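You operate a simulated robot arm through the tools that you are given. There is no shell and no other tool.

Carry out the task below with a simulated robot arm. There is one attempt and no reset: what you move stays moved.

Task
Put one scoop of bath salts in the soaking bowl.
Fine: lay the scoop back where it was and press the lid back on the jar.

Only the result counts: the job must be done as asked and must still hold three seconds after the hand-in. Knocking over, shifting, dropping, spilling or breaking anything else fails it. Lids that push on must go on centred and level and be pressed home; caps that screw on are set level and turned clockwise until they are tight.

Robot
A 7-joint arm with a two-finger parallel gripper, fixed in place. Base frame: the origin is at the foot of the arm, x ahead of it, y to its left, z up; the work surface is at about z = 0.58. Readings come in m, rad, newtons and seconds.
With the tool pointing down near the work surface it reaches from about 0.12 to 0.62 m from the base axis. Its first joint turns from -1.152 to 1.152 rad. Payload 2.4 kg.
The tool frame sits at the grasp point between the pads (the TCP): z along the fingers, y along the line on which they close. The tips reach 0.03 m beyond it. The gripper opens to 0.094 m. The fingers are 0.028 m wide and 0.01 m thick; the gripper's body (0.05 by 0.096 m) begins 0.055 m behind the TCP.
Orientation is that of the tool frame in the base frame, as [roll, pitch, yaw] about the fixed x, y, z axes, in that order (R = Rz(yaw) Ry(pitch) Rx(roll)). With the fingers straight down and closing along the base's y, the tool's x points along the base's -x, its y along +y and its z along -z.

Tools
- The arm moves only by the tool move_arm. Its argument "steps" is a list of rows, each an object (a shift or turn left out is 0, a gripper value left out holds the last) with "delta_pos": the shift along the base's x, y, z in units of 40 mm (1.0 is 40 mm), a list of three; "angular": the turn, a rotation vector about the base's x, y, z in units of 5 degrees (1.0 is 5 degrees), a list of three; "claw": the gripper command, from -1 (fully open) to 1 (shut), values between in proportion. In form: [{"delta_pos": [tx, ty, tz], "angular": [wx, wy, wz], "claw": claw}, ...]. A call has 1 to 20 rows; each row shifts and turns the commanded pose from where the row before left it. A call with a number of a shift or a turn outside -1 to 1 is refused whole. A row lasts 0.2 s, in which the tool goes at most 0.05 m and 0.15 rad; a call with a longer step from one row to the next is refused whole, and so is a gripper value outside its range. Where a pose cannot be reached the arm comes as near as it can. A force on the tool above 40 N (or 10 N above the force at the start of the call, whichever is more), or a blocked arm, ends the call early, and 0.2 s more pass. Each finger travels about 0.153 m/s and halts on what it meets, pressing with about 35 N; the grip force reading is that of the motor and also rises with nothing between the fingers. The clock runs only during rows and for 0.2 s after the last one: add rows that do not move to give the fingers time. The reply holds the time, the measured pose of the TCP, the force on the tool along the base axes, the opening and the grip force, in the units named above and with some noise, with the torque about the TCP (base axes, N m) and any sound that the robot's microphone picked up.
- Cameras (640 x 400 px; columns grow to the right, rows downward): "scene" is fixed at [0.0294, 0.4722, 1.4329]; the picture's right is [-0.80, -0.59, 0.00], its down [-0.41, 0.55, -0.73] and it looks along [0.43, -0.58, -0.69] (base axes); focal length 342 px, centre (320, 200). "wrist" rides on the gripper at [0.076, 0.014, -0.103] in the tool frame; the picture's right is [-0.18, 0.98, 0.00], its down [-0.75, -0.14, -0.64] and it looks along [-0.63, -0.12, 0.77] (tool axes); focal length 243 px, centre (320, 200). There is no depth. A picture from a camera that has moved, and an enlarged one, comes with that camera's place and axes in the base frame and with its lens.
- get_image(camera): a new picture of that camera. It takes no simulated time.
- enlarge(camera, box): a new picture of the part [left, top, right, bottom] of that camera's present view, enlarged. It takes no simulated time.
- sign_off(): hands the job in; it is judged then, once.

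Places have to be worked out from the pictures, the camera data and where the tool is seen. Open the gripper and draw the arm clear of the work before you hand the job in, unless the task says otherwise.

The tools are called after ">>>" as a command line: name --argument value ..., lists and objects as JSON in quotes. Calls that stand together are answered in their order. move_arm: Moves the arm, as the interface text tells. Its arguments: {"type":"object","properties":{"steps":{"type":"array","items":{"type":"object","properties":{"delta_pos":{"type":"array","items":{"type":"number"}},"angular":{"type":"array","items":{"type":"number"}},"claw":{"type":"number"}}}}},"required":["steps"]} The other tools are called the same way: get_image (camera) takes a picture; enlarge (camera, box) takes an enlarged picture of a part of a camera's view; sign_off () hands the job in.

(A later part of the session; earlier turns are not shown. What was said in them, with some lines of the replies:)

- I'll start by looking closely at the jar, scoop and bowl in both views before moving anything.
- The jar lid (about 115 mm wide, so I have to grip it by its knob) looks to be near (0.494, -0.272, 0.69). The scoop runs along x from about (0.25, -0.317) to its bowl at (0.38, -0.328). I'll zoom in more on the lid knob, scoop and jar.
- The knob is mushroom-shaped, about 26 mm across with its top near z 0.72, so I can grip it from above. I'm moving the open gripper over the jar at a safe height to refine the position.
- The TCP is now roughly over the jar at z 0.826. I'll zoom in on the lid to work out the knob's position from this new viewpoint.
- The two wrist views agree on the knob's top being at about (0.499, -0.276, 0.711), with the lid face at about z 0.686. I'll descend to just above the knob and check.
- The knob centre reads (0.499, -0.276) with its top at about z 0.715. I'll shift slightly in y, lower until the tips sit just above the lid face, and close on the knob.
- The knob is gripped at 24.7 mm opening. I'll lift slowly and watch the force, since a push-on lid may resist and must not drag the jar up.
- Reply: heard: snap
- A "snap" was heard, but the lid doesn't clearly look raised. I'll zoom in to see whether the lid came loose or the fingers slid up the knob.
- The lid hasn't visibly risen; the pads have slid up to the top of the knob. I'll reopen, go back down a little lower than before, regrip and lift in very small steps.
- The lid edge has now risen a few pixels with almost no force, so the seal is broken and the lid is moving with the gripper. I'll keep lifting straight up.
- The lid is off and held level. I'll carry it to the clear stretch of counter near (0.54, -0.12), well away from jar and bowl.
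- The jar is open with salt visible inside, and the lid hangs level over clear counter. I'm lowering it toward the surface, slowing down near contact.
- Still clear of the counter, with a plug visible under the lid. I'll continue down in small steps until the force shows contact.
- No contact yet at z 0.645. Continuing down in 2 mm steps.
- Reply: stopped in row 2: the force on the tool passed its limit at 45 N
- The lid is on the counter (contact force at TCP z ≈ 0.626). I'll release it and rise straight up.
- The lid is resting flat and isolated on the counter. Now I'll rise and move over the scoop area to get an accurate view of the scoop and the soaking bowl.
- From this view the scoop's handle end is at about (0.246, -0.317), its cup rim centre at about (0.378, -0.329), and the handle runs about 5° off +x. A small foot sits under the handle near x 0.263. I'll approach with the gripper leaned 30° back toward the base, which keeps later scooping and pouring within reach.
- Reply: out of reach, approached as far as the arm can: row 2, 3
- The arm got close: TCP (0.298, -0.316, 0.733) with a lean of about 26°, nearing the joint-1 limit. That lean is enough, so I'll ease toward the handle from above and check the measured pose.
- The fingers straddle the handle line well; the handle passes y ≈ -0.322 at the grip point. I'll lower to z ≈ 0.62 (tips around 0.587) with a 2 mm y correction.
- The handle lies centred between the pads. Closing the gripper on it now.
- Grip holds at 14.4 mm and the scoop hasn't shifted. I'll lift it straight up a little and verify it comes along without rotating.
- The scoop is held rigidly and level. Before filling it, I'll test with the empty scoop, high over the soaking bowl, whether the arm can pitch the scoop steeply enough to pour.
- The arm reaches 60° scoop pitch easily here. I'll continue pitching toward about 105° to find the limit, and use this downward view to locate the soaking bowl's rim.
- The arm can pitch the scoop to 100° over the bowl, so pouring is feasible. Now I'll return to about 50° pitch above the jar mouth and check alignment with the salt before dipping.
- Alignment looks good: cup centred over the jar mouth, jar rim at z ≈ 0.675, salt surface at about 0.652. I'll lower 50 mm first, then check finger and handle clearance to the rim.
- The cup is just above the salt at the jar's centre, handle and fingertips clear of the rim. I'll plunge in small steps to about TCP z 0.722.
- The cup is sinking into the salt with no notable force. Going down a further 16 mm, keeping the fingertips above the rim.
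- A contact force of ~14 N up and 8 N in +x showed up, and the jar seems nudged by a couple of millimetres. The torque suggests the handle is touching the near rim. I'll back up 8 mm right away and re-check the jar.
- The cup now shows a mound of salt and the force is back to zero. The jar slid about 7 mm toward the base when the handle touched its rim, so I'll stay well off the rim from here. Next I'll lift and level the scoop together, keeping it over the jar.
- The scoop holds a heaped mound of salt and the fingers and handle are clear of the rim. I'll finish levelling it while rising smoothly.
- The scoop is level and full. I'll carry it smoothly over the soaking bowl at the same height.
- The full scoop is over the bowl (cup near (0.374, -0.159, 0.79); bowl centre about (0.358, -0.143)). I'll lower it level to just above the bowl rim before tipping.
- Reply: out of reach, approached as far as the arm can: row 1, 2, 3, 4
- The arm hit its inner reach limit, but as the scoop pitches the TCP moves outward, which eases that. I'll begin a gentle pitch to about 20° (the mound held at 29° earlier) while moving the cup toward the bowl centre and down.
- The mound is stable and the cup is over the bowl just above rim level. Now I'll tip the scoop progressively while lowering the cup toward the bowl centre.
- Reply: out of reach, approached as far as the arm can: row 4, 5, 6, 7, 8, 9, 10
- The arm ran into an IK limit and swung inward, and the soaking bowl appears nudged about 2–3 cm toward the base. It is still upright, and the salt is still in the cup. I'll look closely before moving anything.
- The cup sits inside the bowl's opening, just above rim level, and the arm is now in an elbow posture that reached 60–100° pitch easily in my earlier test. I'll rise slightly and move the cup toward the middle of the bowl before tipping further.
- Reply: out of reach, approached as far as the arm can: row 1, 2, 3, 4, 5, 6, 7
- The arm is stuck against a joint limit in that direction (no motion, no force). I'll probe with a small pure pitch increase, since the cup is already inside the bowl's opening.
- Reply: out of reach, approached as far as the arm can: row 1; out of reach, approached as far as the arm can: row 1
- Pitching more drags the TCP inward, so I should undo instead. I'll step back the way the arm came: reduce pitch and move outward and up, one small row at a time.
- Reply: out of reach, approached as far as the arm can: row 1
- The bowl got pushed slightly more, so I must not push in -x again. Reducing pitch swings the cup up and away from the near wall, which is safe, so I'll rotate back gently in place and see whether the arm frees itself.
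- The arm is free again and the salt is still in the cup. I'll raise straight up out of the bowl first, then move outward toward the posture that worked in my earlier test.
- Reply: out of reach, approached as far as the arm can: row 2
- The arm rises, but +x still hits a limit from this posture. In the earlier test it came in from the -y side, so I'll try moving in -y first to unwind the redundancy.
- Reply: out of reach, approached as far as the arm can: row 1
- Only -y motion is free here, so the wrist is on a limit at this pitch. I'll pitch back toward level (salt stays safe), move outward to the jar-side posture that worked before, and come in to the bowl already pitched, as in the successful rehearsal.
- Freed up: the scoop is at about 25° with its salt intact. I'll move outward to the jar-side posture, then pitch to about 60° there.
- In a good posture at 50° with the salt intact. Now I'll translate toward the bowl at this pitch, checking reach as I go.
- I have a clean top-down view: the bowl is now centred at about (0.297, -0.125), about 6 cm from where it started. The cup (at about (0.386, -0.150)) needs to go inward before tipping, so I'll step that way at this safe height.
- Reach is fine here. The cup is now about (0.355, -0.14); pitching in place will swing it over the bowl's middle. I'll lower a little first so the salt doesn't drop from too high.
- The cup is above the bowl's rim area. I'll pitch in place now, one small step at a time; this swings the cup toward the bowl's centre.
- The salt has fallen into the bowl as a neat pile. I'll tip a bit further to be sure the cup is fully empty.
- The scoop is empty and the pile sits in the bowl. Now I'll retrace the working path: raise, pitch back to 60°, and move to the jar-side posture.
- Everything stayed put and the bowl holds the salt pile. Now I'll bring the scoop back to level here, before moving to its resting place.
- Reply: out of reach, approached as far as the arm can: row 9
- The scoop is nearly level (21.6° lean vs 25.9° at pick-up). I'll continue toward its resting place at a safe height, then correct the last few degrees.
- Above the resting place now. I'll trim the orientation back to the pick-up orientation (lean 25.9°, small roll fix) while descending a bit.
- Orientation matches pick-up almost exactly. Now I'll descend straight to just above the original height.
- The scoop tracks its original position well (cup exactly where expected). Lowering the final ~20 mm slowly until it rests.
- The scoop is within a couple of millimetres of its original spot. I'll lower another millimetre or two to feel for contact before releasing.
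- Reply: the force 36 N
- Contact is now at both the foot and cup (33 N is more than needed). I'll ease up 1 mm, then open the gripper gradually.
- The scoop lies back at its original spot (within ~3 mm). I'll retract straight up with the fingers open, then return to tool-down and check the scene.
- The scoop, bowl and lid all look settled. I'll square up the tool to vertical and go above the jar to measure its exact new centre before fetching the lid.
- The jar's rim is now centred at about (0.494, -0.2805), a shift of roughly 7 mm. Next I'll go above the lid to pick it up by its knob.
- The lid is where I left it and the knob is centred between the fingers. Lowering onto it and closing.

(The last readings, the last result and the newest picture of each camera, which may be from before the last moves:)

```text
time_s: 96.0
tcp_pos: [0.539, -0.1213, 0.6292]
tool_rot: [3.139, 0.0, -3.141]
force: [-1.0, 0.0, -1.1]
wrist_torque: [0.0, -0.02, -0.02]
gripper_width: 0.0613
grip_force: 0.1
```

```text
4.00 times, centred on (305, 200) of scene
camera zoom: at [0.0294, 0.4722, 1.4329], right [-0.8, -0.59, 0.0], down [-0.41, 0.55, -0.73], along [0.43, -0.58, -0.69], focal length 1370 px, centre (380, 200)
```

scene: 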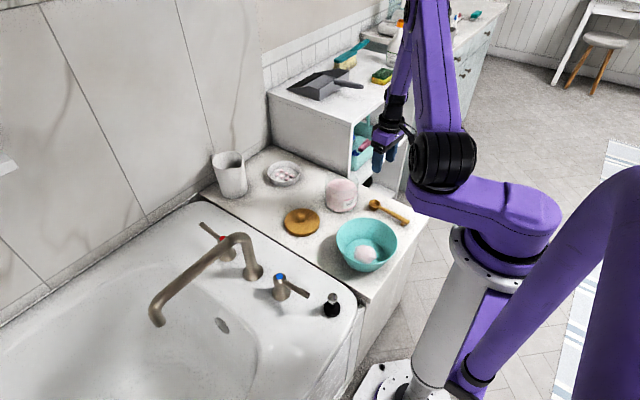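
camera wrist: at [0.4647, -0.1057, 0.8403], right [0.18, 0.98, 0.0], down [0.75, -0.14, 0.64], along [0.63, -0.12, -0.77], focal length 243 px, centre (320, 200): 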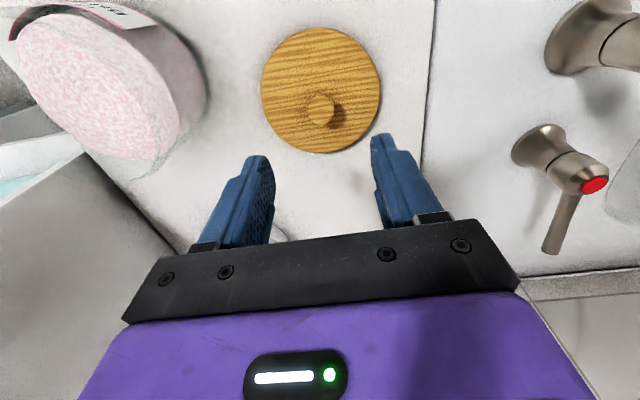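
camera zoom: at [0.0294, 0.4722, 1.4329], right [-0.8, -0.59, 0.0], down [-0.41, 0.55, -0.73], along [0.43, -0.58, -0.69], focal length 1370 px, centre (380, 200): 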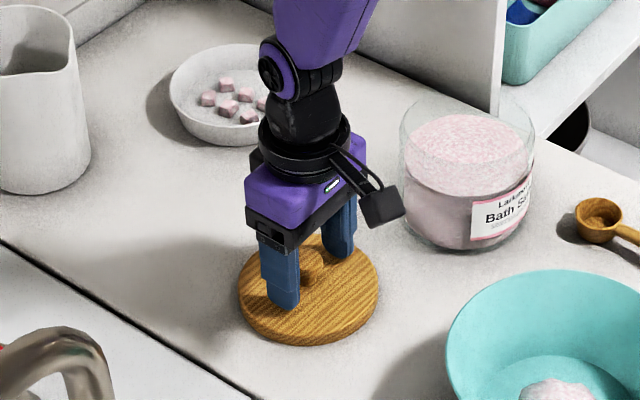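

>>> move_arm --steps '[{"delta_pos": [0.03, 0, -0.05]}, {"claw": 0.2}, {"claw": 1}, {"delta_pos": [0, 0, 0]}, {"delta_pos": [0, 0, 0]}]'

>>> move_arm --steps '[{"delta_pos": [0, 0, 0.2]}, {"delta_pos": [0, 0, 0.4]}, {"delta_pos": [0, 0, 0.7]}, {"delta_pos": [0, 0, 0.9]}, {"delta_pos": [0, 0, 0.9]}, {"delta_pos": [0, 0, 0.9]}, {"delta_pos": [0, 0, 0]}]'

>>> enlarge --camera "scene" --box '[250, 110, 370, 230]'

>>> get_image --camera "wrist"

```text
time_s: 97.2
tcp_pos: [0.5416, -0.1214, 0.627]
tool_rot: [-3.141, 0.0, -3.141]
force: [0.8, 0.1, -0.2]
wrist_torque: [-0.03, 0.01, 0.0]
gripper_width: 0.0246
grip_force: 35.1
```

```text
time_s: 98.8
tcp_pos: [0.5398, -0.1223, 0.7854]
tool_rot: [3.141, -0.001, 3.142]
force: [0.4, -0.3, 0.1]
wrist_torque: [-0.02, 0.0, -0.01]
gripper_width: 0.0247
grip_force: 35.0
```

```text
3.33 times, centred on (310, 170) of scene
camera zoom: at [0.0294, 0.4722, 1.4329], right [-0.8, -0.59, 0.0], down [-0.41, 0.55, -0.73], along [0.43, -0.58, -0.69], focal length 1142 px, centre (353, 300)
```

zoom: 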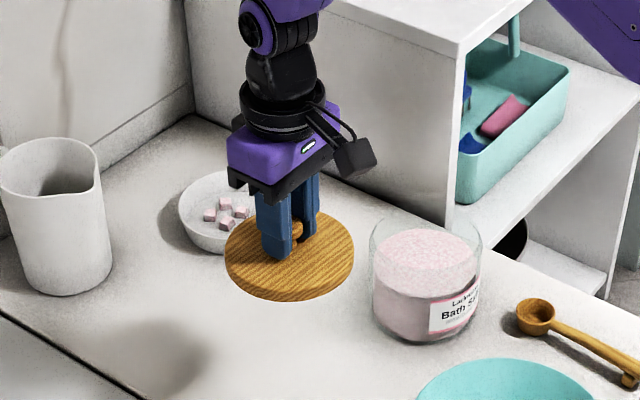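

```text
taken
camera wrist: at [0.4644, -0.1076, 0.8895], right [0.18, 0.98, 0.0], down [0.75, -0.14, 0.64], along [0.63, -0.12, -0.77], focal length 243 px, centre (320, 200)
```

wrist: 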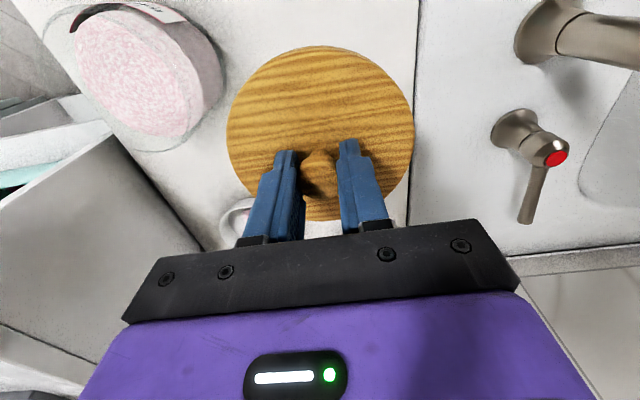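

Lid held level. Carrying it above the jar's new centre, then lowering to about 2 cm above the rim for an alignment check.

>>> move_arm --steps '[{"delta_pos": [-0.233, -0.795, 0]}, {"delta_pos": [-0.233, -0.795, 0]}, {"delta_pos": [-0.233, -0.795, 0]}, {"delta_pos": [-0.233, -0.795, 0]}, {"delta_pos": [-0.233, -0.795, 0]}, {"delta_pos": [0, 0, -0.5]}, {"delta_pos": [0, 0, -0.5]}, {"delta_pos": [0, 0, 0]}]'

>>> enlarge --camera "scene" --box '[315, 150, 375, 220]'

>>> enlarge --camera "wrist" --box '[210, 10, 430, 240]'

```text
time_s: 100.6
tcp_pos: [0.4955, -0.2799, 0.7463]
tool_rot: [3.141, -0.001, -3.141]
force: [-1.2, 1.1, 0.4]
wrist_torque: [-0.02, 0.02, 0.0]
gripper_width: 0.0249
grip_force: 35.2
```

```text
5.71 times, centred on (345, 185) of scene
camera zoom: at [0.0295, 0.4722, 1.4329], right [-0.8, -0.59, 0.0], down [-0.41, 0.55, -0.73], along [0.43, -0.58, -0.69], focal length 1957 px, centre (177, 286)
```

zoom: 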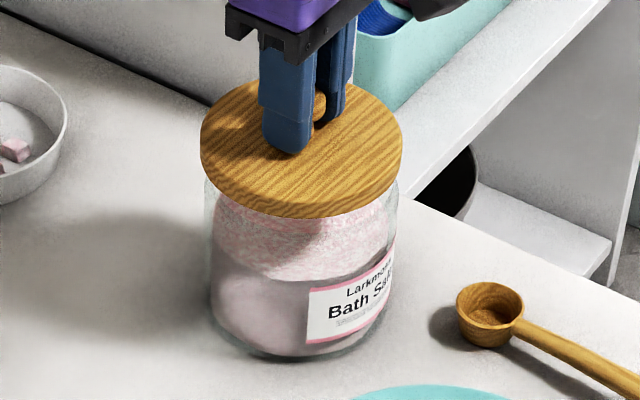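

```text
1.74 times, centred on (320, 125) of wrist
camera zoom: at [0.4194, -0.2659, 0.8487], right [0.18, 0.98, 0.0], down [0.75, -0.14, 0.64], along [0.63, -0.12, -0.77], focal length 422 px, centre (320, 330)
```

zoom: 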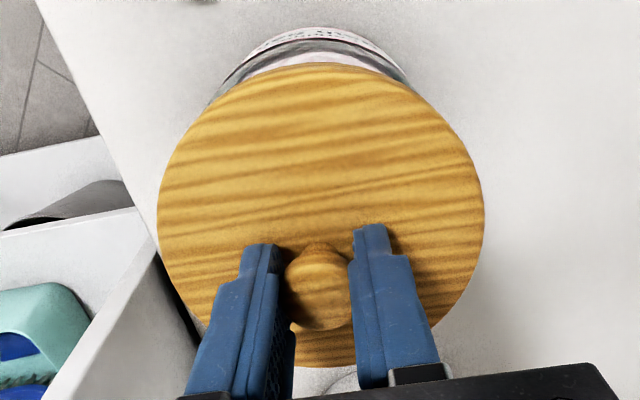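

The lid and jar line up within ~2 mm in the scene view; my comparison with the original seating suggests shifting the lid (-2, -1) mm. I'll apply that and lower to just above contact.

>>> move_arm --steps '[{"delta_pos": [-0.05, -0.025, -0.15]}, {"delta_pos": [0, 0, -0.15]}, {"delta_pos": [0, 0, -0.1]}, {"delta_pos": [0, 0, 0]}]'

>>> enlarge --camera "scene" --box '[315, 160, 365, 215]'

>>> enlarge --camera "wrist" --box '[210, 10, 430, 240]'

```text
time_s: 101.6
tcp_pos: [0.494, -0.2815, 0.7306]
tool_rot: [-3.142, 0.001, -3.14]
force: [0.1, -0.9, -0.6]
wrist_torque: [-0.01, -0.02, -0.03]
gripper_width: 0.0248
grip_force: 34.8
```

```text
7.27 times, centred on (340, 188) of scene
camera zoom: at [0.0295, 0.4722, 1.4329], right [-0.8, -0.59, 0.0], down [-0.41, 0.55, -0.73], along [0.43, -0.58, -0.69], focal length 2490 px, centre (174, 291)
```

zoom: 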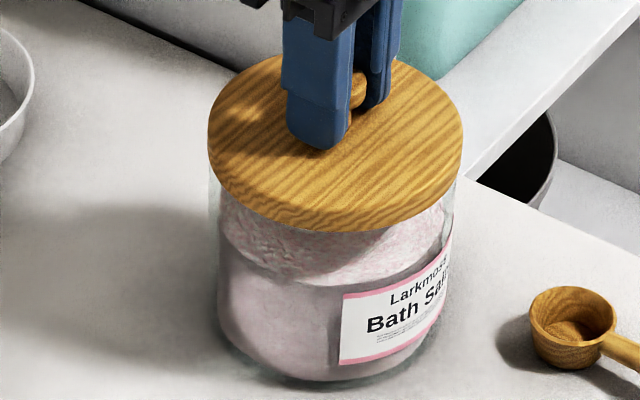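

```text
1.74 times, centred on (320, 125) of wrist
camera zoom: at [0.4178, -0.2672, 0.8329], right [0.18, 0.98, 0.0], down [0.75, -0.14, 0.64], along [0.63, -0.12, -0.77], focal length 422 px, centre (320, 330)
```

zoom: 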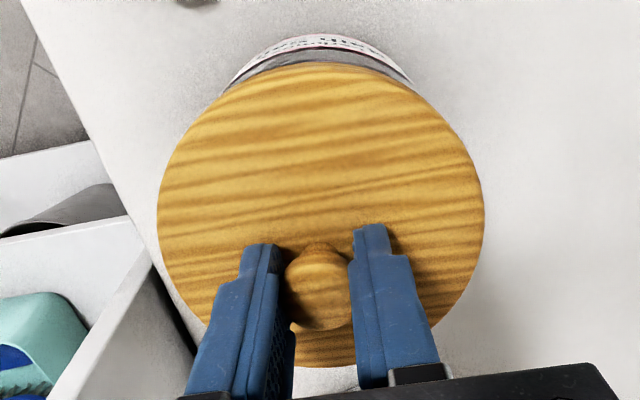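

Lid and jar are concentric in the scene view. Lowering in small steps to contact.

>>> move_arm --steps '[{"delta_pos": [0, 0, -0.1]}, {"delta_pos": [0, 0, -0.05]}, {"delta_pos": [0, 0, 0]}]'

>>> move_arm --steps '[{"delta_pos": [0, 0, -0.05]}, {"delta_pos": [0, 0, 0]}]'

>>> enlarge --camera "scene" --box '[315, 160, 365, 215]'

>>> enlarge --camera "wrist" --box '[210, 10, 430, 240]'

```text
time_s: 102.4
tcp_pos: [0.4939, -0.2811, 0.7234]
tool_rot: [3.142, 0.001, 3.142]
force: [-0.8, 0.0, -0.1]
wrist_torque: [0.02, 0.0, 0.01]
gripper_width: 0.0248
grip_force: 35.2
```

```text
time_s: 103.0
tcp_pos: [0.4938, -0.2818, 0.7222]
tool_rot: [-3.14, 0.002, 3.141]
force: [0.2, 0.4, -0.6]
wrist_torque: [-0.03, 0.02, -0.01]
gripper_width: 0.0247
grip_force: 35.0
```

```text
7.27 times, centred on (340, 188) of scene
camera zoom: at [0.0294, 0.4722, 1.4329], right [-0.8, -0.59, 0.0], down [-0.41, 0.55, -0.73], along [0.43, -0.58, -0.69], focal length 2490 px, centre (174, 291)
```

zoom: 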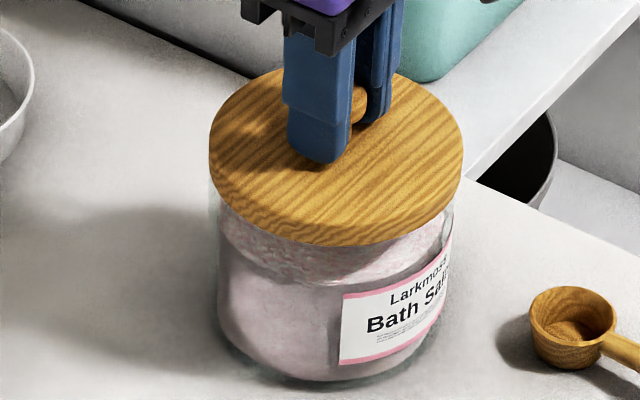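

```text
1.74 times, centred on (320, 125) of wrist
camera zoom: at [0.417, -0.2671, 0.825], right [0.18, 0.98, 0.0], down [0.75, -0.14, 0.64], along [0.63, -0.12, -0.77], focal length 422 px, centre (320, 330)
```

zoom: 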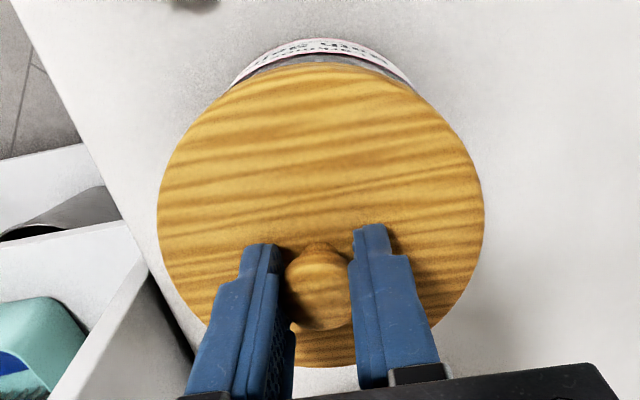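

The lid is at its original seated height relative to the jar. Now I'll press down in small steps and listen for a snap.

>>> move_arm --steps '[{"delta_pos": [0, 0, -0.05]}, {"delta_pos": [0, 0, 0]}]'

>>> move_arm --steps '[{"delta_pos": [0, 0, -0.05]}, {"delta_pos": [0, 0, 0]}]'

>>> enlarge --camera "scene" --box '[315, 160, 365, 215]'

```text
time_s: 103.8
tcp_pos: [0.495, -0.2806, 0.7223]
tool_rot: [3.138, 0.001, -3.141]
force: [-5.1, 3.7, 11.4]
wrist_torque: [-0.15, -0.16, 0.04]
gripper_width: 0.0244
grip_force: 35.1
heard: snap
stopped in row 2: the force on the tool passed its limit at 42 N (the readings are from after the stop); the commanded pose is now the measured one
```

```text
time_s: 104.2
tcp_pos: [0.4946, -0.2816, 0.7227]
tool_rot: [3.139, 0.0, 3.142]
force: [-5.8, 2.6, 12.5]
wrist_torque: [-0.19, -0.24, 0.0]
gripper_width: 0.0248
grip_force: 34.8
stopped in row 2: the force on the tool passed its limit at 47 N (the readings are from after the stop); the commanded pose is now the measured one
```

```text
7.27 times, centred on (340, 188) of scene
camera zoom: at [0.0291, 0.4723, 1.4328], right [-0.8, -0.59, 0.0], down [-0.41, 0.55, -0.73], along [0.43, -0.58, -0.69], focal length 2490 px, centre (174, 291)
```

zoom: 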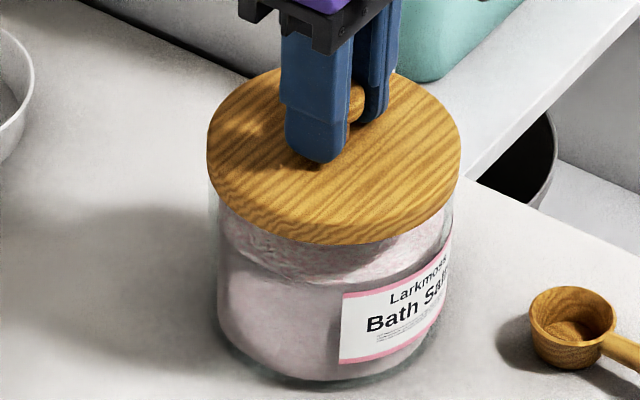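

A "snap" was heard as the lid went on, with the press force hitting the limit. I'll release the knob carefully and check whether the lid is centred and level.

>>> move_arm --steps '[{"delta_pos": [0, 0, 0]}, {"claw": 0.3}, {"claw": -0.1}, {"delta_pos": [0, 0, 0]}, {"delta_pos": [0, 0, 0.3]}, {"delta_pos": [0, 0, 0.6]}, {"delta_pos": [0, 0, 0.8]}, {"delta_pos": [0, 0, 0]}]'

>>> enlarge --camera "scene" --box '[315, 160, 365, 215]'

>>> enlarge --camera "wrist" --box '[210, 10, 430, 240]'

```text
time_s: 106.0
tcp_pos: [0.4941, -0.2829, 0.7897]
tool_rot: [3.14, -0.001, -3.14]
force: [-0.8, -0.5, 0.4]
wrist_torque: [0.0, 0.0, -0.03]
gripper_width: 0.0518
grip_force: 0.0
```

```text
7.27 times, centred on (340, 188) of scene
camera zoom: at [0.0294, 0.4722, 1.4329], right [-0.8, -0.59, 0.0], down [-0.41, 0.55, -0.73], along [0.43, -0.58, -0.69], focal length 2490 px, centre (174, 291)
```

zoom: 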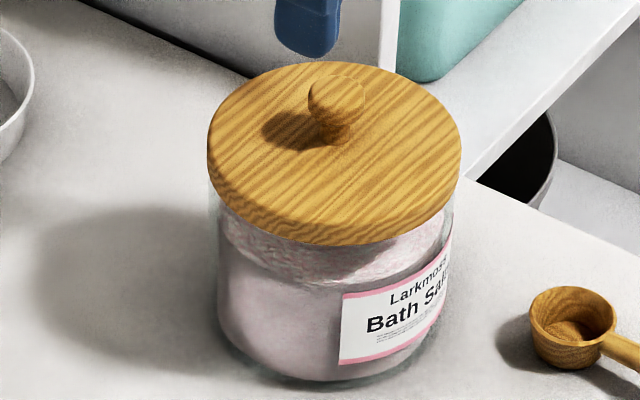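

```text
1.74 times, centred on (320, 125) of wrist
camera zoom: at [0.4178, -0.2683, 0.8935], right [0.18, 0.98, 0.0], down [0.75, -0.14, 0.64], along [0.63, -0.12, -0.77], focal length 422 px, centre (320, 330)
```

zoom: 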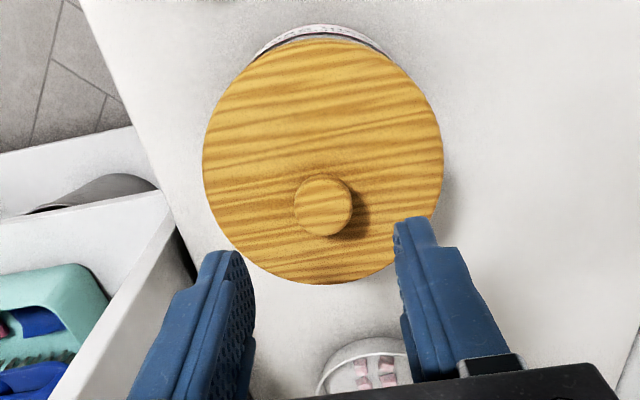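

The lid is on, centred and level. To be sure it's pressed fully home, I'll close the fingers and press straight down on the knob's top.

>>> move_arm --steps '[{"delta_pos": [0, 0.03, 0], "claw": 1}, {"delta_pos": [0, 0, 0]}, {"delta_pos": [0, 0, 0]}, {"delta_pos": [0, 0, -0.5]}, {"delta_pos": [0, 0, -0.3]}, {"delta_pos": [0, 0, 0]}]'

>>> move_arm --steps '[{"delta_pos": [0, 0, -0.1]}, {"delta_pos": [0, 0, -0.06]}, {"delta_pos": [0, 0, -0.06]}, {"delta_pos": [0, 0, -0.06]}, {"delta_pos": [0, 0, -0.06]}, {"delta_pos": [0, 0, -0.06]}, {"delta_pos": [0, 0, -0.06]}, {"delta_pos": [0, 0, -0.06]}, {"delta_pos": [0, 0, 0]}]'

>>> enlarge --camera "scene" --box '[315, 160, 365, 215]'

```text
time_s: 107.4
tcp_pos: [0.4946, -0.2806, 0.7574]
tool_rot: [3.141, 0.0, -3.141]
force: [0.0, -0.3, -0.3]
wrist_torque: [0.03, -0.01, 0.03]
gripper_width: 0.0
grip_force: 32.7
```

```text
time_s: 108.5
tcp_pos: [0.4957, -0.2804, 0.7487]
tool_rot: [3.136, -0.003, 3.141]
force: [-5.4, 3.2, 12.3]
wrist_torque: [0.07, 0.11, 0.04]
gripper_width: 0.0
grip_force: 33.2
stopped in row 5: the force on the tool passed its limit at 46 N (the readings are from after the stop); the commanded pose is now the measured one
```

```text
7.27 times, centred on (340, 188) of scene
camera zoom: at [0.0291, 0.4723, 1.4328], right [-0.8, -0.59, 0.0], down [-0.41, 0.55, -0.73], along [0.43, -0.58, -0.69], focal length 2490 px, centre (174, 291)
```

zoom: 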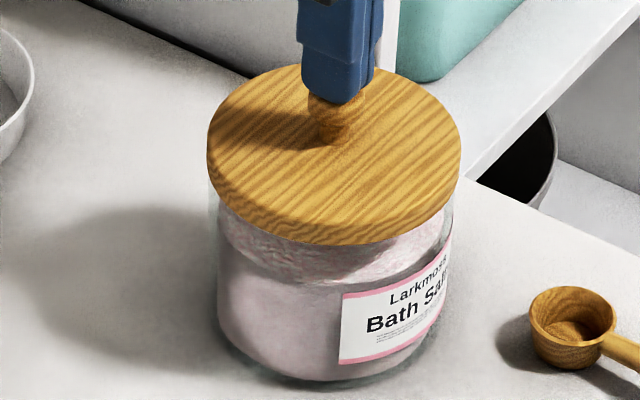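

The lid took a firm 46 N press with no further movement, so it is home. I'll retract up and go look at the soaking bowl. I'd like to slide it back to where it stood, since it was nudged about 6 cm.

>>> move_arm --steps '[{"delta_pos": [0, 0, 0.5]}, {"delta_pos": [0, 0, 0.8]}, {"delta_pos": [0, 0, 0.8]}, {"delta_pos": [-0.6, 0.4, 0.3]}, {"delta_pos": [-0.73, 0.44, 0]}, {"delta_pos": [-0.73, 0.44, 0]}, {"delta_pos": [-0.73, 0.44, 0]}, {"delta_pos": [-0.73, 0.44, 0]}, {"delta_pos": [-0.73, 0.44, 0]}, {"delta_pos": [-0.73, 0.44, 0]}, {"delta_pos": [-0.73, 0.44, 0]}, {"delta_pos": [0, 0, 0]}]'

>>> get_image --camera "wrist"

>>> enlarge --camera "scene" --box '[290, 160, 430, 280]'

```text
time_s: 111.1
tcp_pos: [0.2666, -0.1408, 0.8436]
tool_rot: [3.141, -0.002, -3.141]
force: [0.7, 0.3, -0.1]
wrist_torque: [-0.01, 0.03, 0.02]
gripper_width: 0.0001
grip_force: 33.3
```

```text
taken
camera wrist: at [0.19, -0.1268, 0.9463], right [0.18, 0.98, 0.0], down [0.76, -0.14, 0.64], along [0.63, -0.11, -0.77], focal length 243 px, centre (320, 200)
```

wrist: 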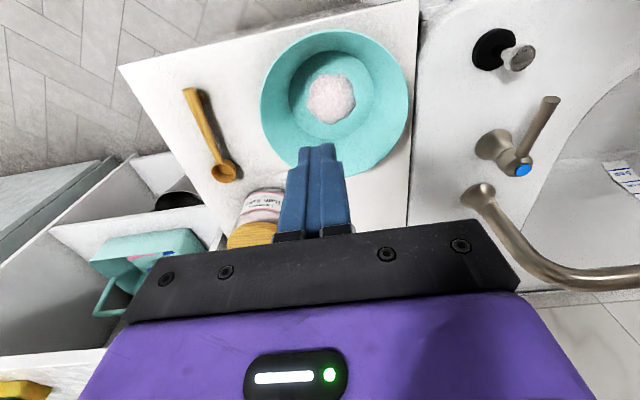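

```text
3.33 times, centred on (360, 220) of scene
camera zoom: at [0.0294, 0.4722, 1.4329], right [-0.8, -0.59, 0.0], down [-0.41, 0.55, -0.73], along [0.43, -0.58, -0.69], focal length 1142 px, centre (187, 133)
```

zoom: 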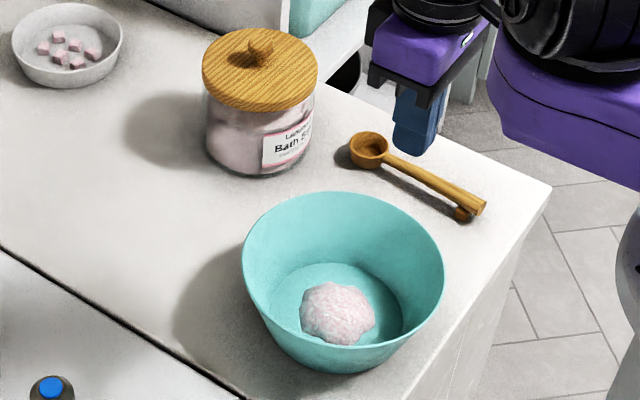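

>>> enlarge --camera "wrist" --box '[240, 10, 440, 190]'

```text
2.22 times, centred on (340, 100) of wrist
camera zoom: at [0.19, -0.1268, 0.9463], right [0.18, 0.98, 0.0], down [0.76, -0.14, 0.64], along [0.63, -0.11, -0.77], focal length 539 px, centre (276, 422)
```

zoom: 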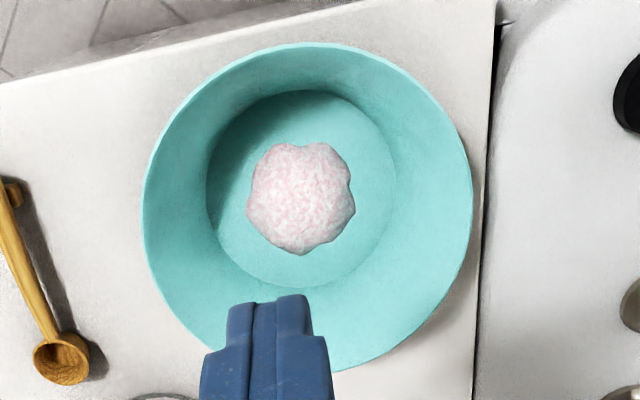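

The salt pile sits in the middle of the bowl with free floor around it. The bowl is at about (0.305, -0.130) and was originally at about (0.355, -0.146). I'll push it back slowly from inside, with closed fingers against its far wall, which presses it down and keeps it stable. First I'll position above that spot.

>>> move_arm --steps '[{"delta_pos": [0.55, -0.03, -0.3], "angular": [0, 0, -0.87], "claw": 1}, {"delta_pos": [0.55, -0.03, -0.6], "angular": [0, 0, -0.87]}, {"delta_pos": [0.55, -0.03, -0.6], "angular": [0, 0, -0.87]}, {"delta_pos": [0.55, -0.03, -0.6], "angular": [0, 0, -0.87]}, {"delta_pos": [0, 0, -0.2]}, {"delta_pos": [0, 0, 0]}]'

>>> get_image --camera "wrist"

>>> enlarge --camera "scene" --box '[310, 170, 420, 280]'

```text
time_s: 112.5
tcp_pos: [0.355, -0.1473, 0.7523]
tool_rot: [3.139, -0.002, 2.838]
force: [0.0, 1.5, -0.4]
wrist_torque: [0.02, 0.02, 0.0]
gripper_width: 0.0
grip_force: 32.6
```

```text
taken
camera wrist: at [0.2856, -0.1097, 0.8547], right [0.47, 0.88, 0.0], down [0.68, -0.36, 0.64], along [0.57, -0.3, -0.77], focal length 243 px, centre (320, 200)
```

wrist: 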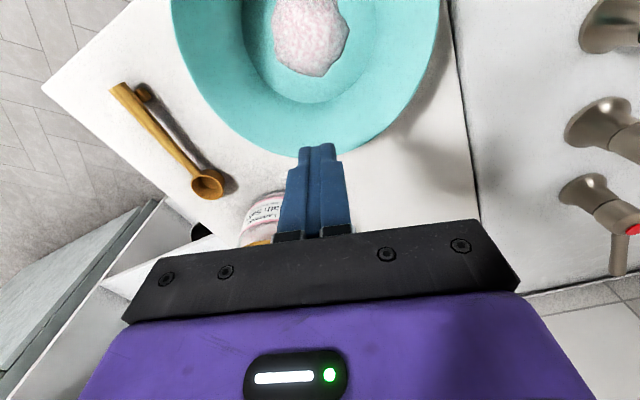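

```text
3.64 times, centred on (365, 225) of scene
camera zoom: at [0.0294, 0.4722, 1.4329], right [-0.8, -0.59, 0.0], down [-0.41, 0.55, -0.73], along [0.43, -0.58, -0.69], focal length 1245 px, centre (156, 109)
```

zoom: 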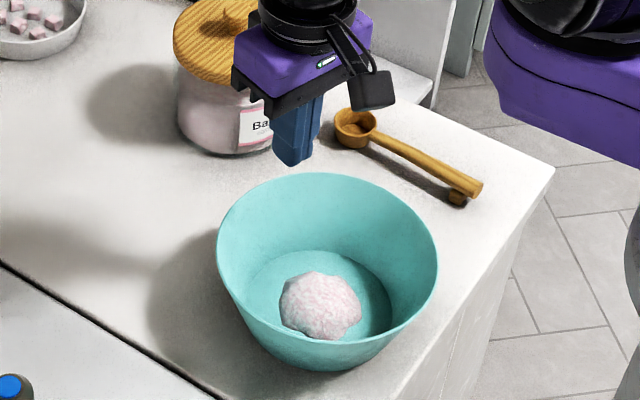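

The fingers are above the gap between the salt pile and the bowl's far wall. Lowering slowly inside the bowl.

>>> move_arm --steps '[{"delta_pos": [0, 0, -0.7]}, {"delta_pos": [0, 0, -0.7]}, {"delta_pos": [0, 0, -0.6]}, {"delta_pos": [0, 0, -0.4]}, {"delta_pos": [0, 0, 0]}]'

>>> enlarge --camera "scene" --box '[330, 190, 410, 275]'

>>> get_image --camera "wrist"

```text
time_s: 113.7
tcp_pos: [0.3551, -0.1441, 0.6557]
tool_rot: [3.141, -0.001, 2.839]
force: [0.0, 0.8, 0.7]
wrist_torque: [0.0, 0.0, 0.06]
gripper_width: 0.0001
grip_force: 33.2
```

```text
4.71 times, centred on (370, 232) of scene
camera zoom: at [0.0294, 0.4722, 1.4329], right [-0.8, -0.59, 0.0], down [-0.41, 0.55, -0.73], along [0.43, -0.58, -0.69], focal length 1612 px, centre (85, 47)
```

zoom: 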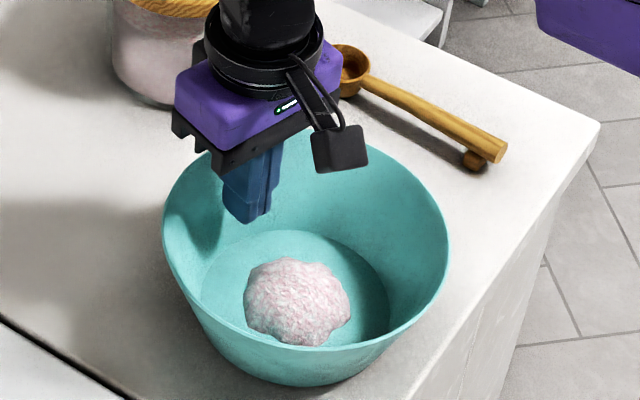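

```text
taken
camera wrist: at [0.2872, -0.1087, 0.7594], right [0.47, 0.88, 0.0], down [0.68, -0.36, 0.64], along [0.57, -0.3, -0.77], focal length 243 px, centre (320, 200)
```

wrist: 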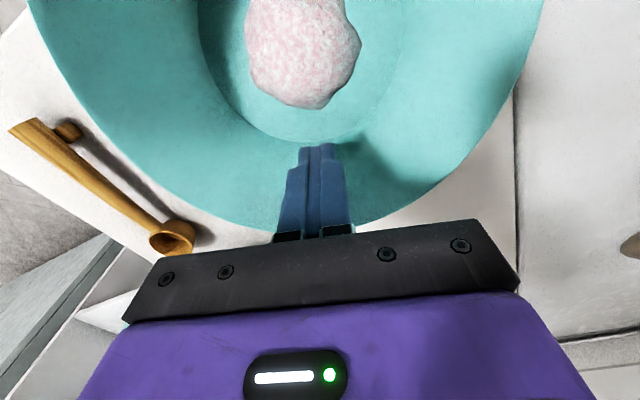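

Clear of the pile. I'll lower another 12 mm, then push gently in 4 mm steps toward the bowl's original spot.

>>> move_arm --steps '[{"delta_pos": [0, 0, -0.3]}, {"delta_pos": [0.095, -0.03, 0]}, {"delta_pos": [0.095, -0.03, 0]}, {"delta_pos": [0.095, -0.03, 0]}, {"delta_pos": [0, 0, 0]}]'

>>> enlarge --camera "scene" --box '[330, 190, 410, 275]'

```text
time_s: 114.9
tcp_pos: [0.366, -0.1502, 0.6429]
tool_rot: [3.141, -0.002, 2.838]
force: [-0.6, -0.5, 0.0]
wrist_torque: [-0.02, 0.05, 0.0]
gripper_width: 0.0
grip_force: 32.7
```

```text
4.71 times, centred on (370, 232) of scene
camera zoom: at [0.0294, 0.4722, 1.4329], right [-0.8, -0.59, 0.0], down [-0.41, 0.55, -0.73], along [0.43, -0.58, -0.69], focal length 1612 px, centre (85, 47)
```

zoom: 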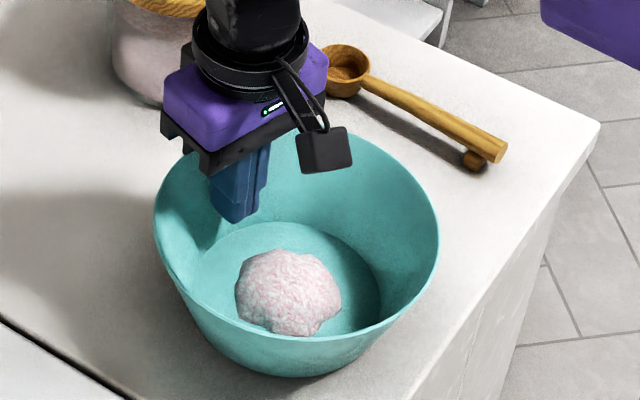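

The bowl slides smoothly with negligible force and the pile rides along undisturbed. Comparing rim edges with the original image, about 48 mm in x and -18 mm in y remain. I'll continue pushing halfway.

>>> move_arm --steps '[{"delta_pos": [0.1, -0.037, 0]}, {"delta_pos": [0.1, -0.037, 0]}, {"delta_pos": [0.1, -0.037, 0]}, {"delta_pos": [0.1, -0.037, 0]}, {"delta_pos": [0.1, -0.037, 0]}, {"delta_pos": [0.1, -0.037, 0]}, {"delta_pos": [0, 0, 0]}]'

>>> enlarge --camera "scene" --box '[330, 190, 410, 275]'

>>> get_image --camera "scene"

```text
time_s: 116.5
tcp_pos: [0.3913, -0.1586, 0.644]
tool_rot: [3.139, -0.003, 2.838]
force: [-1.0, 0.2, 0.3]
wrist_torque: [-0.02, 0.04, -0.01]
gripper_width: 0.0
grip_force: 33.3
```

```text
4.71 times, centred on (370, 232) of scene
camera zoom: at [0.0294, 0.4722, 1.4329], right [-0.8, -0.59, 0.0], down [-0.41, 0.55, -0.73], along [0.43, -0.58, -0.69], focal length 1612 px, centre (85, 47)
```

zoom: 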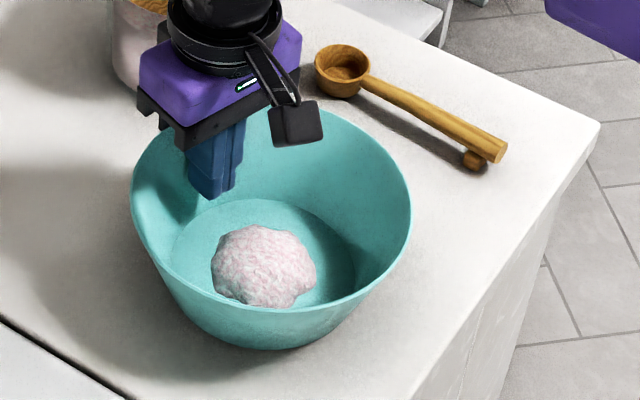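

```text
taken
```

scene: 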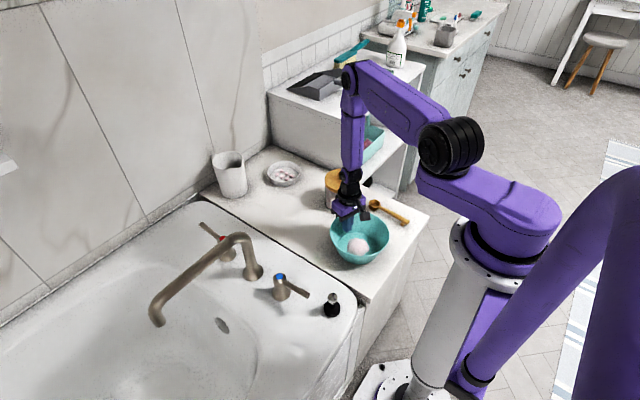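

About 19 mm in x and -6 mm in y remain to match the bowl's original outline. Continuing with five more small steps.

>>> move_arm --steps '[{"delta_pos": [0.097, -0.032, 0]}, {"delta_pos": [0.097, -0.032, 0]}, {"delta_pos": [0.097, -0.032, 0]}, {"delta_pos": [0.097, -0.032, 0]}, {"delta_pos": [0.08, -0.03, 0]}, {"delta_pos": [0, 0, 0]}]'

>>> enlarge --camera "scene" --box '[330, 190, 410, 275]'

```text
time_s: 117.9
tcp_pos: [0.4097, -0.1646, 0.6438]
tool_rot: [3.141, -0.003, 2.838]
force: [-0.5, 0.1, 0.0]
wrist_torque: [0.01, 0.01, -0.02]
gripper_width: 0.0002
grip_force: 33.3
```

```text
4.71 times, centred on (370, 232) of scene
camera zoom: at [0.0294, 0.4722, 1.4329], right [-0.8, -0.59, 0.0], down [-0.41, 0.55, -0.73], along [0.43, -0.58, -0.69], focal length 1612 px, centre (85, 47)
```

zoom: 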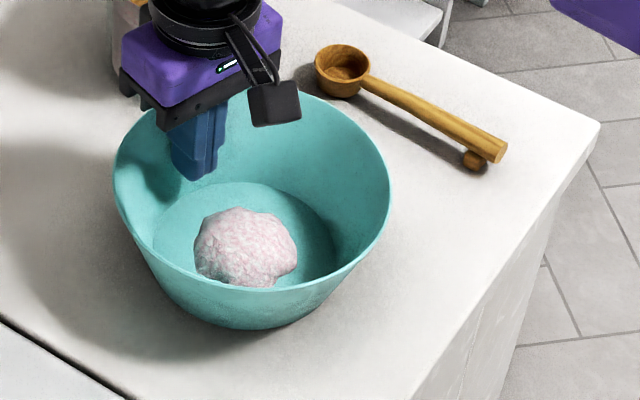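

The bowl's outline now matches its original position (left 113, right 392, bottom ~330 px) with the salt undisturbed. I'll back off a few millimetres and lift out.

>>> move_arm --steps '[{"delta_pos": [-0.1, 0.03, 0]}, {"delta_pos": [0, 0, 0.2]}, {"delta_pos": [0, 0, 0.5]}, {"delta_pos": [0, 0, 0.8]}, {"delta_pos": [0, 0, 0.9]}, {"delta_pos": [0, 0, 0.9]}, {"delta_pos": [0, 0, 0.9]}, {"delta_pos": [0, 0, 0]}]'

>>> enlarge --camera "scene" --box '[250, 140, 450, 265]'

>>> get_image --camera "wrist"

```text
time_s: 119.7
tcp_pos: [0.4048, -0.1626, 0.8136]
tool_rot: [3.139, -0.003, 2.838]
force: [0.0, -1.2, 0.3]
wrist_torque: [0.0, 0.02, 0.01]
gripper_width: 0.0
grip_force: 33.2
```

```text
3.20 times, centred on (350, 202) of scene
camera zoom: at [0.0294, 0.4722, 1.4329], right [-0.8, -0.59, 0.0], down [-0.41, 0.55, -0.73], along [0.43, -0.58, -0.69], focal length 1096 px, centre (224, 192)
```

zoom: 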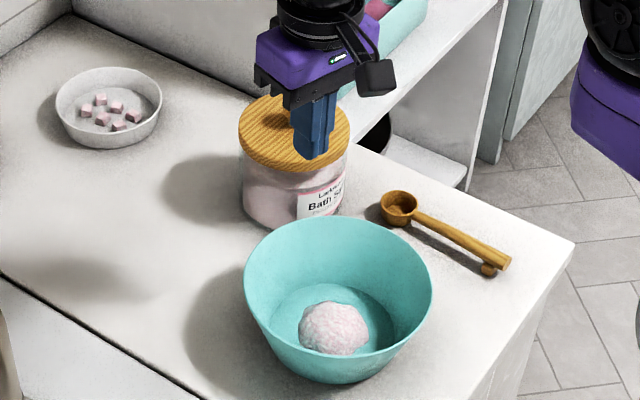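

```text
taken
camera wrist: at [0.3357, -0.1268, 0.9149], right [0.47, 0.88, 0.0], down [0.68, -0.36, 0.64], along [0.57, -0.3, -0.77], focal length 243 px, centre (320, 200)
```

wrist: 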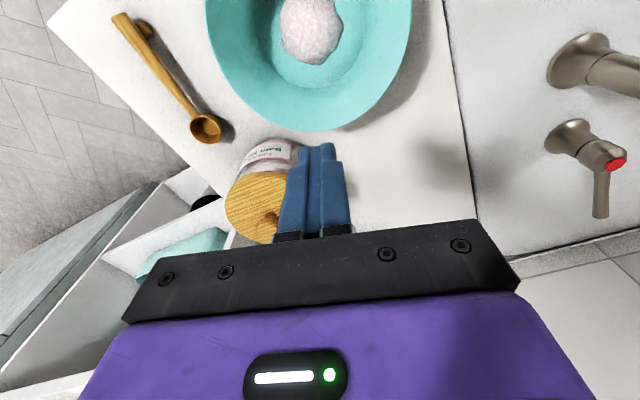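

Bowl, scoop and lid all match the starting picture; only the jar sits about 7 mm off its initial spot, upright and closed. Now I'll open the gripper, square it up and retreat to the starting pose.

>>> move_arm --steps '[{"delta_pos": [-0.3, -0.3, 0.6], "angular": [0, 0, 0.87], "claw": -1}, {"delta_pos": [-0.4, -0.4, 0.6], "angular": [0, 0, 0.87]}, {"delta_pos": [-0.4, -0.4, 0.6], "angular": [0, 0, 0.87]}, {"delta_pos": [-0.4, -0.5, 0.6], "angular": [0, 0, 0.87]}, {"delta_pos": [-0.4, -0.5, 0.3]}, {"delta_pos": [0, 0, 0]}, {"delta_pos": [0, 0, 0]}]'

>>> get_image --camera "scene"

>>> get_image --camera "wrist"

>>> enlarge --camera "scene" --box '[315, 160, 365, 215]'

```text
time_s: 121.3
tcp_pos: [0.3272, -0.2466, 0.9213]
tool_rot: [3.14, -0.002, -3.14]
force: [-0.1, 0.5, 0.8]
wrist_torque: [0.01, 0.01, 0.01]
gripper_width: 0.094
grip_force: 0.0
```

```text
taken
```

scene: 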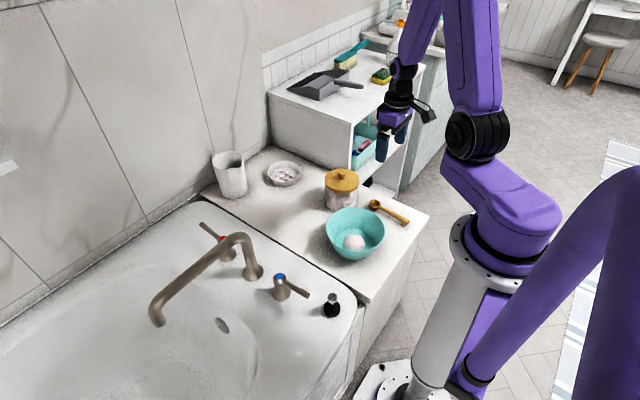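

```text
taken
camera wrist: at [0.2519, -0.2321, 1.0234], right [0.18, 0.98, 0.0], down [0.76, -0.14, 0.64], along [0.63, -0.12, -0.77], focal length 243 px, centre (320, 200)
```

wrist: 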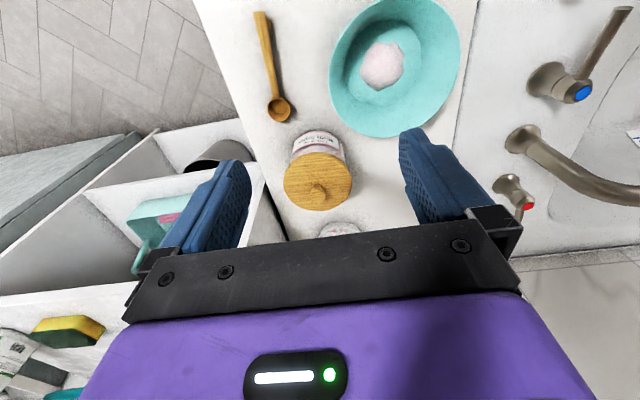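

```text
7.27 times, centred on (340, 188) of scene
camera zoom: at [0.0294, 0.4722, 1.4329], right [-0.8, -0.59, 0.0], down [-0.41, 0.55, -0.73], along [0.43, -0.58, -0.69], focal length 2490 px, centre (174, 291)
```

zoom: 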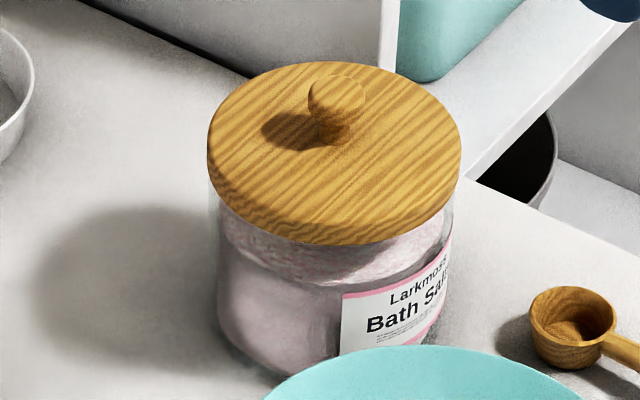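

The final view shows the salt in the bowl, with bowl and scoop back in place. The lid is snapped on level, and the arm is clear with the gripper open, so I'm handing in.

>>> sign_off

```text
The job is handed in.
```

One scoop of bath salts is in the soaking bowl. The scoop is back where it was and the lid is pressed back on the jar. I handed the job in and have not seen a verdict.

- **Salt:** it landed as one pile in the middle of the bowl, and I saw no spill in any of the pictures.
- **Scoop:** it lies within about 3 mm of its original spot.
- **Lid:** I heard it snap on. It looked centred and level, and a further press of about 46 N did not move it.

Two things went wrong, and either could count as shifting:

- **Jar:** the scoop handle touched the rim while I was dipping. The jar slid about 7 mm, and I left it there.
- **Soaking bowl:** the arm hit a reach limit during my first attempt to pour and pushed the bowl about 5 cm. After pouring I slid it back from the inside, and it now matches its starting outline in the picture.

The arm is clear of the work and the gripper is open.
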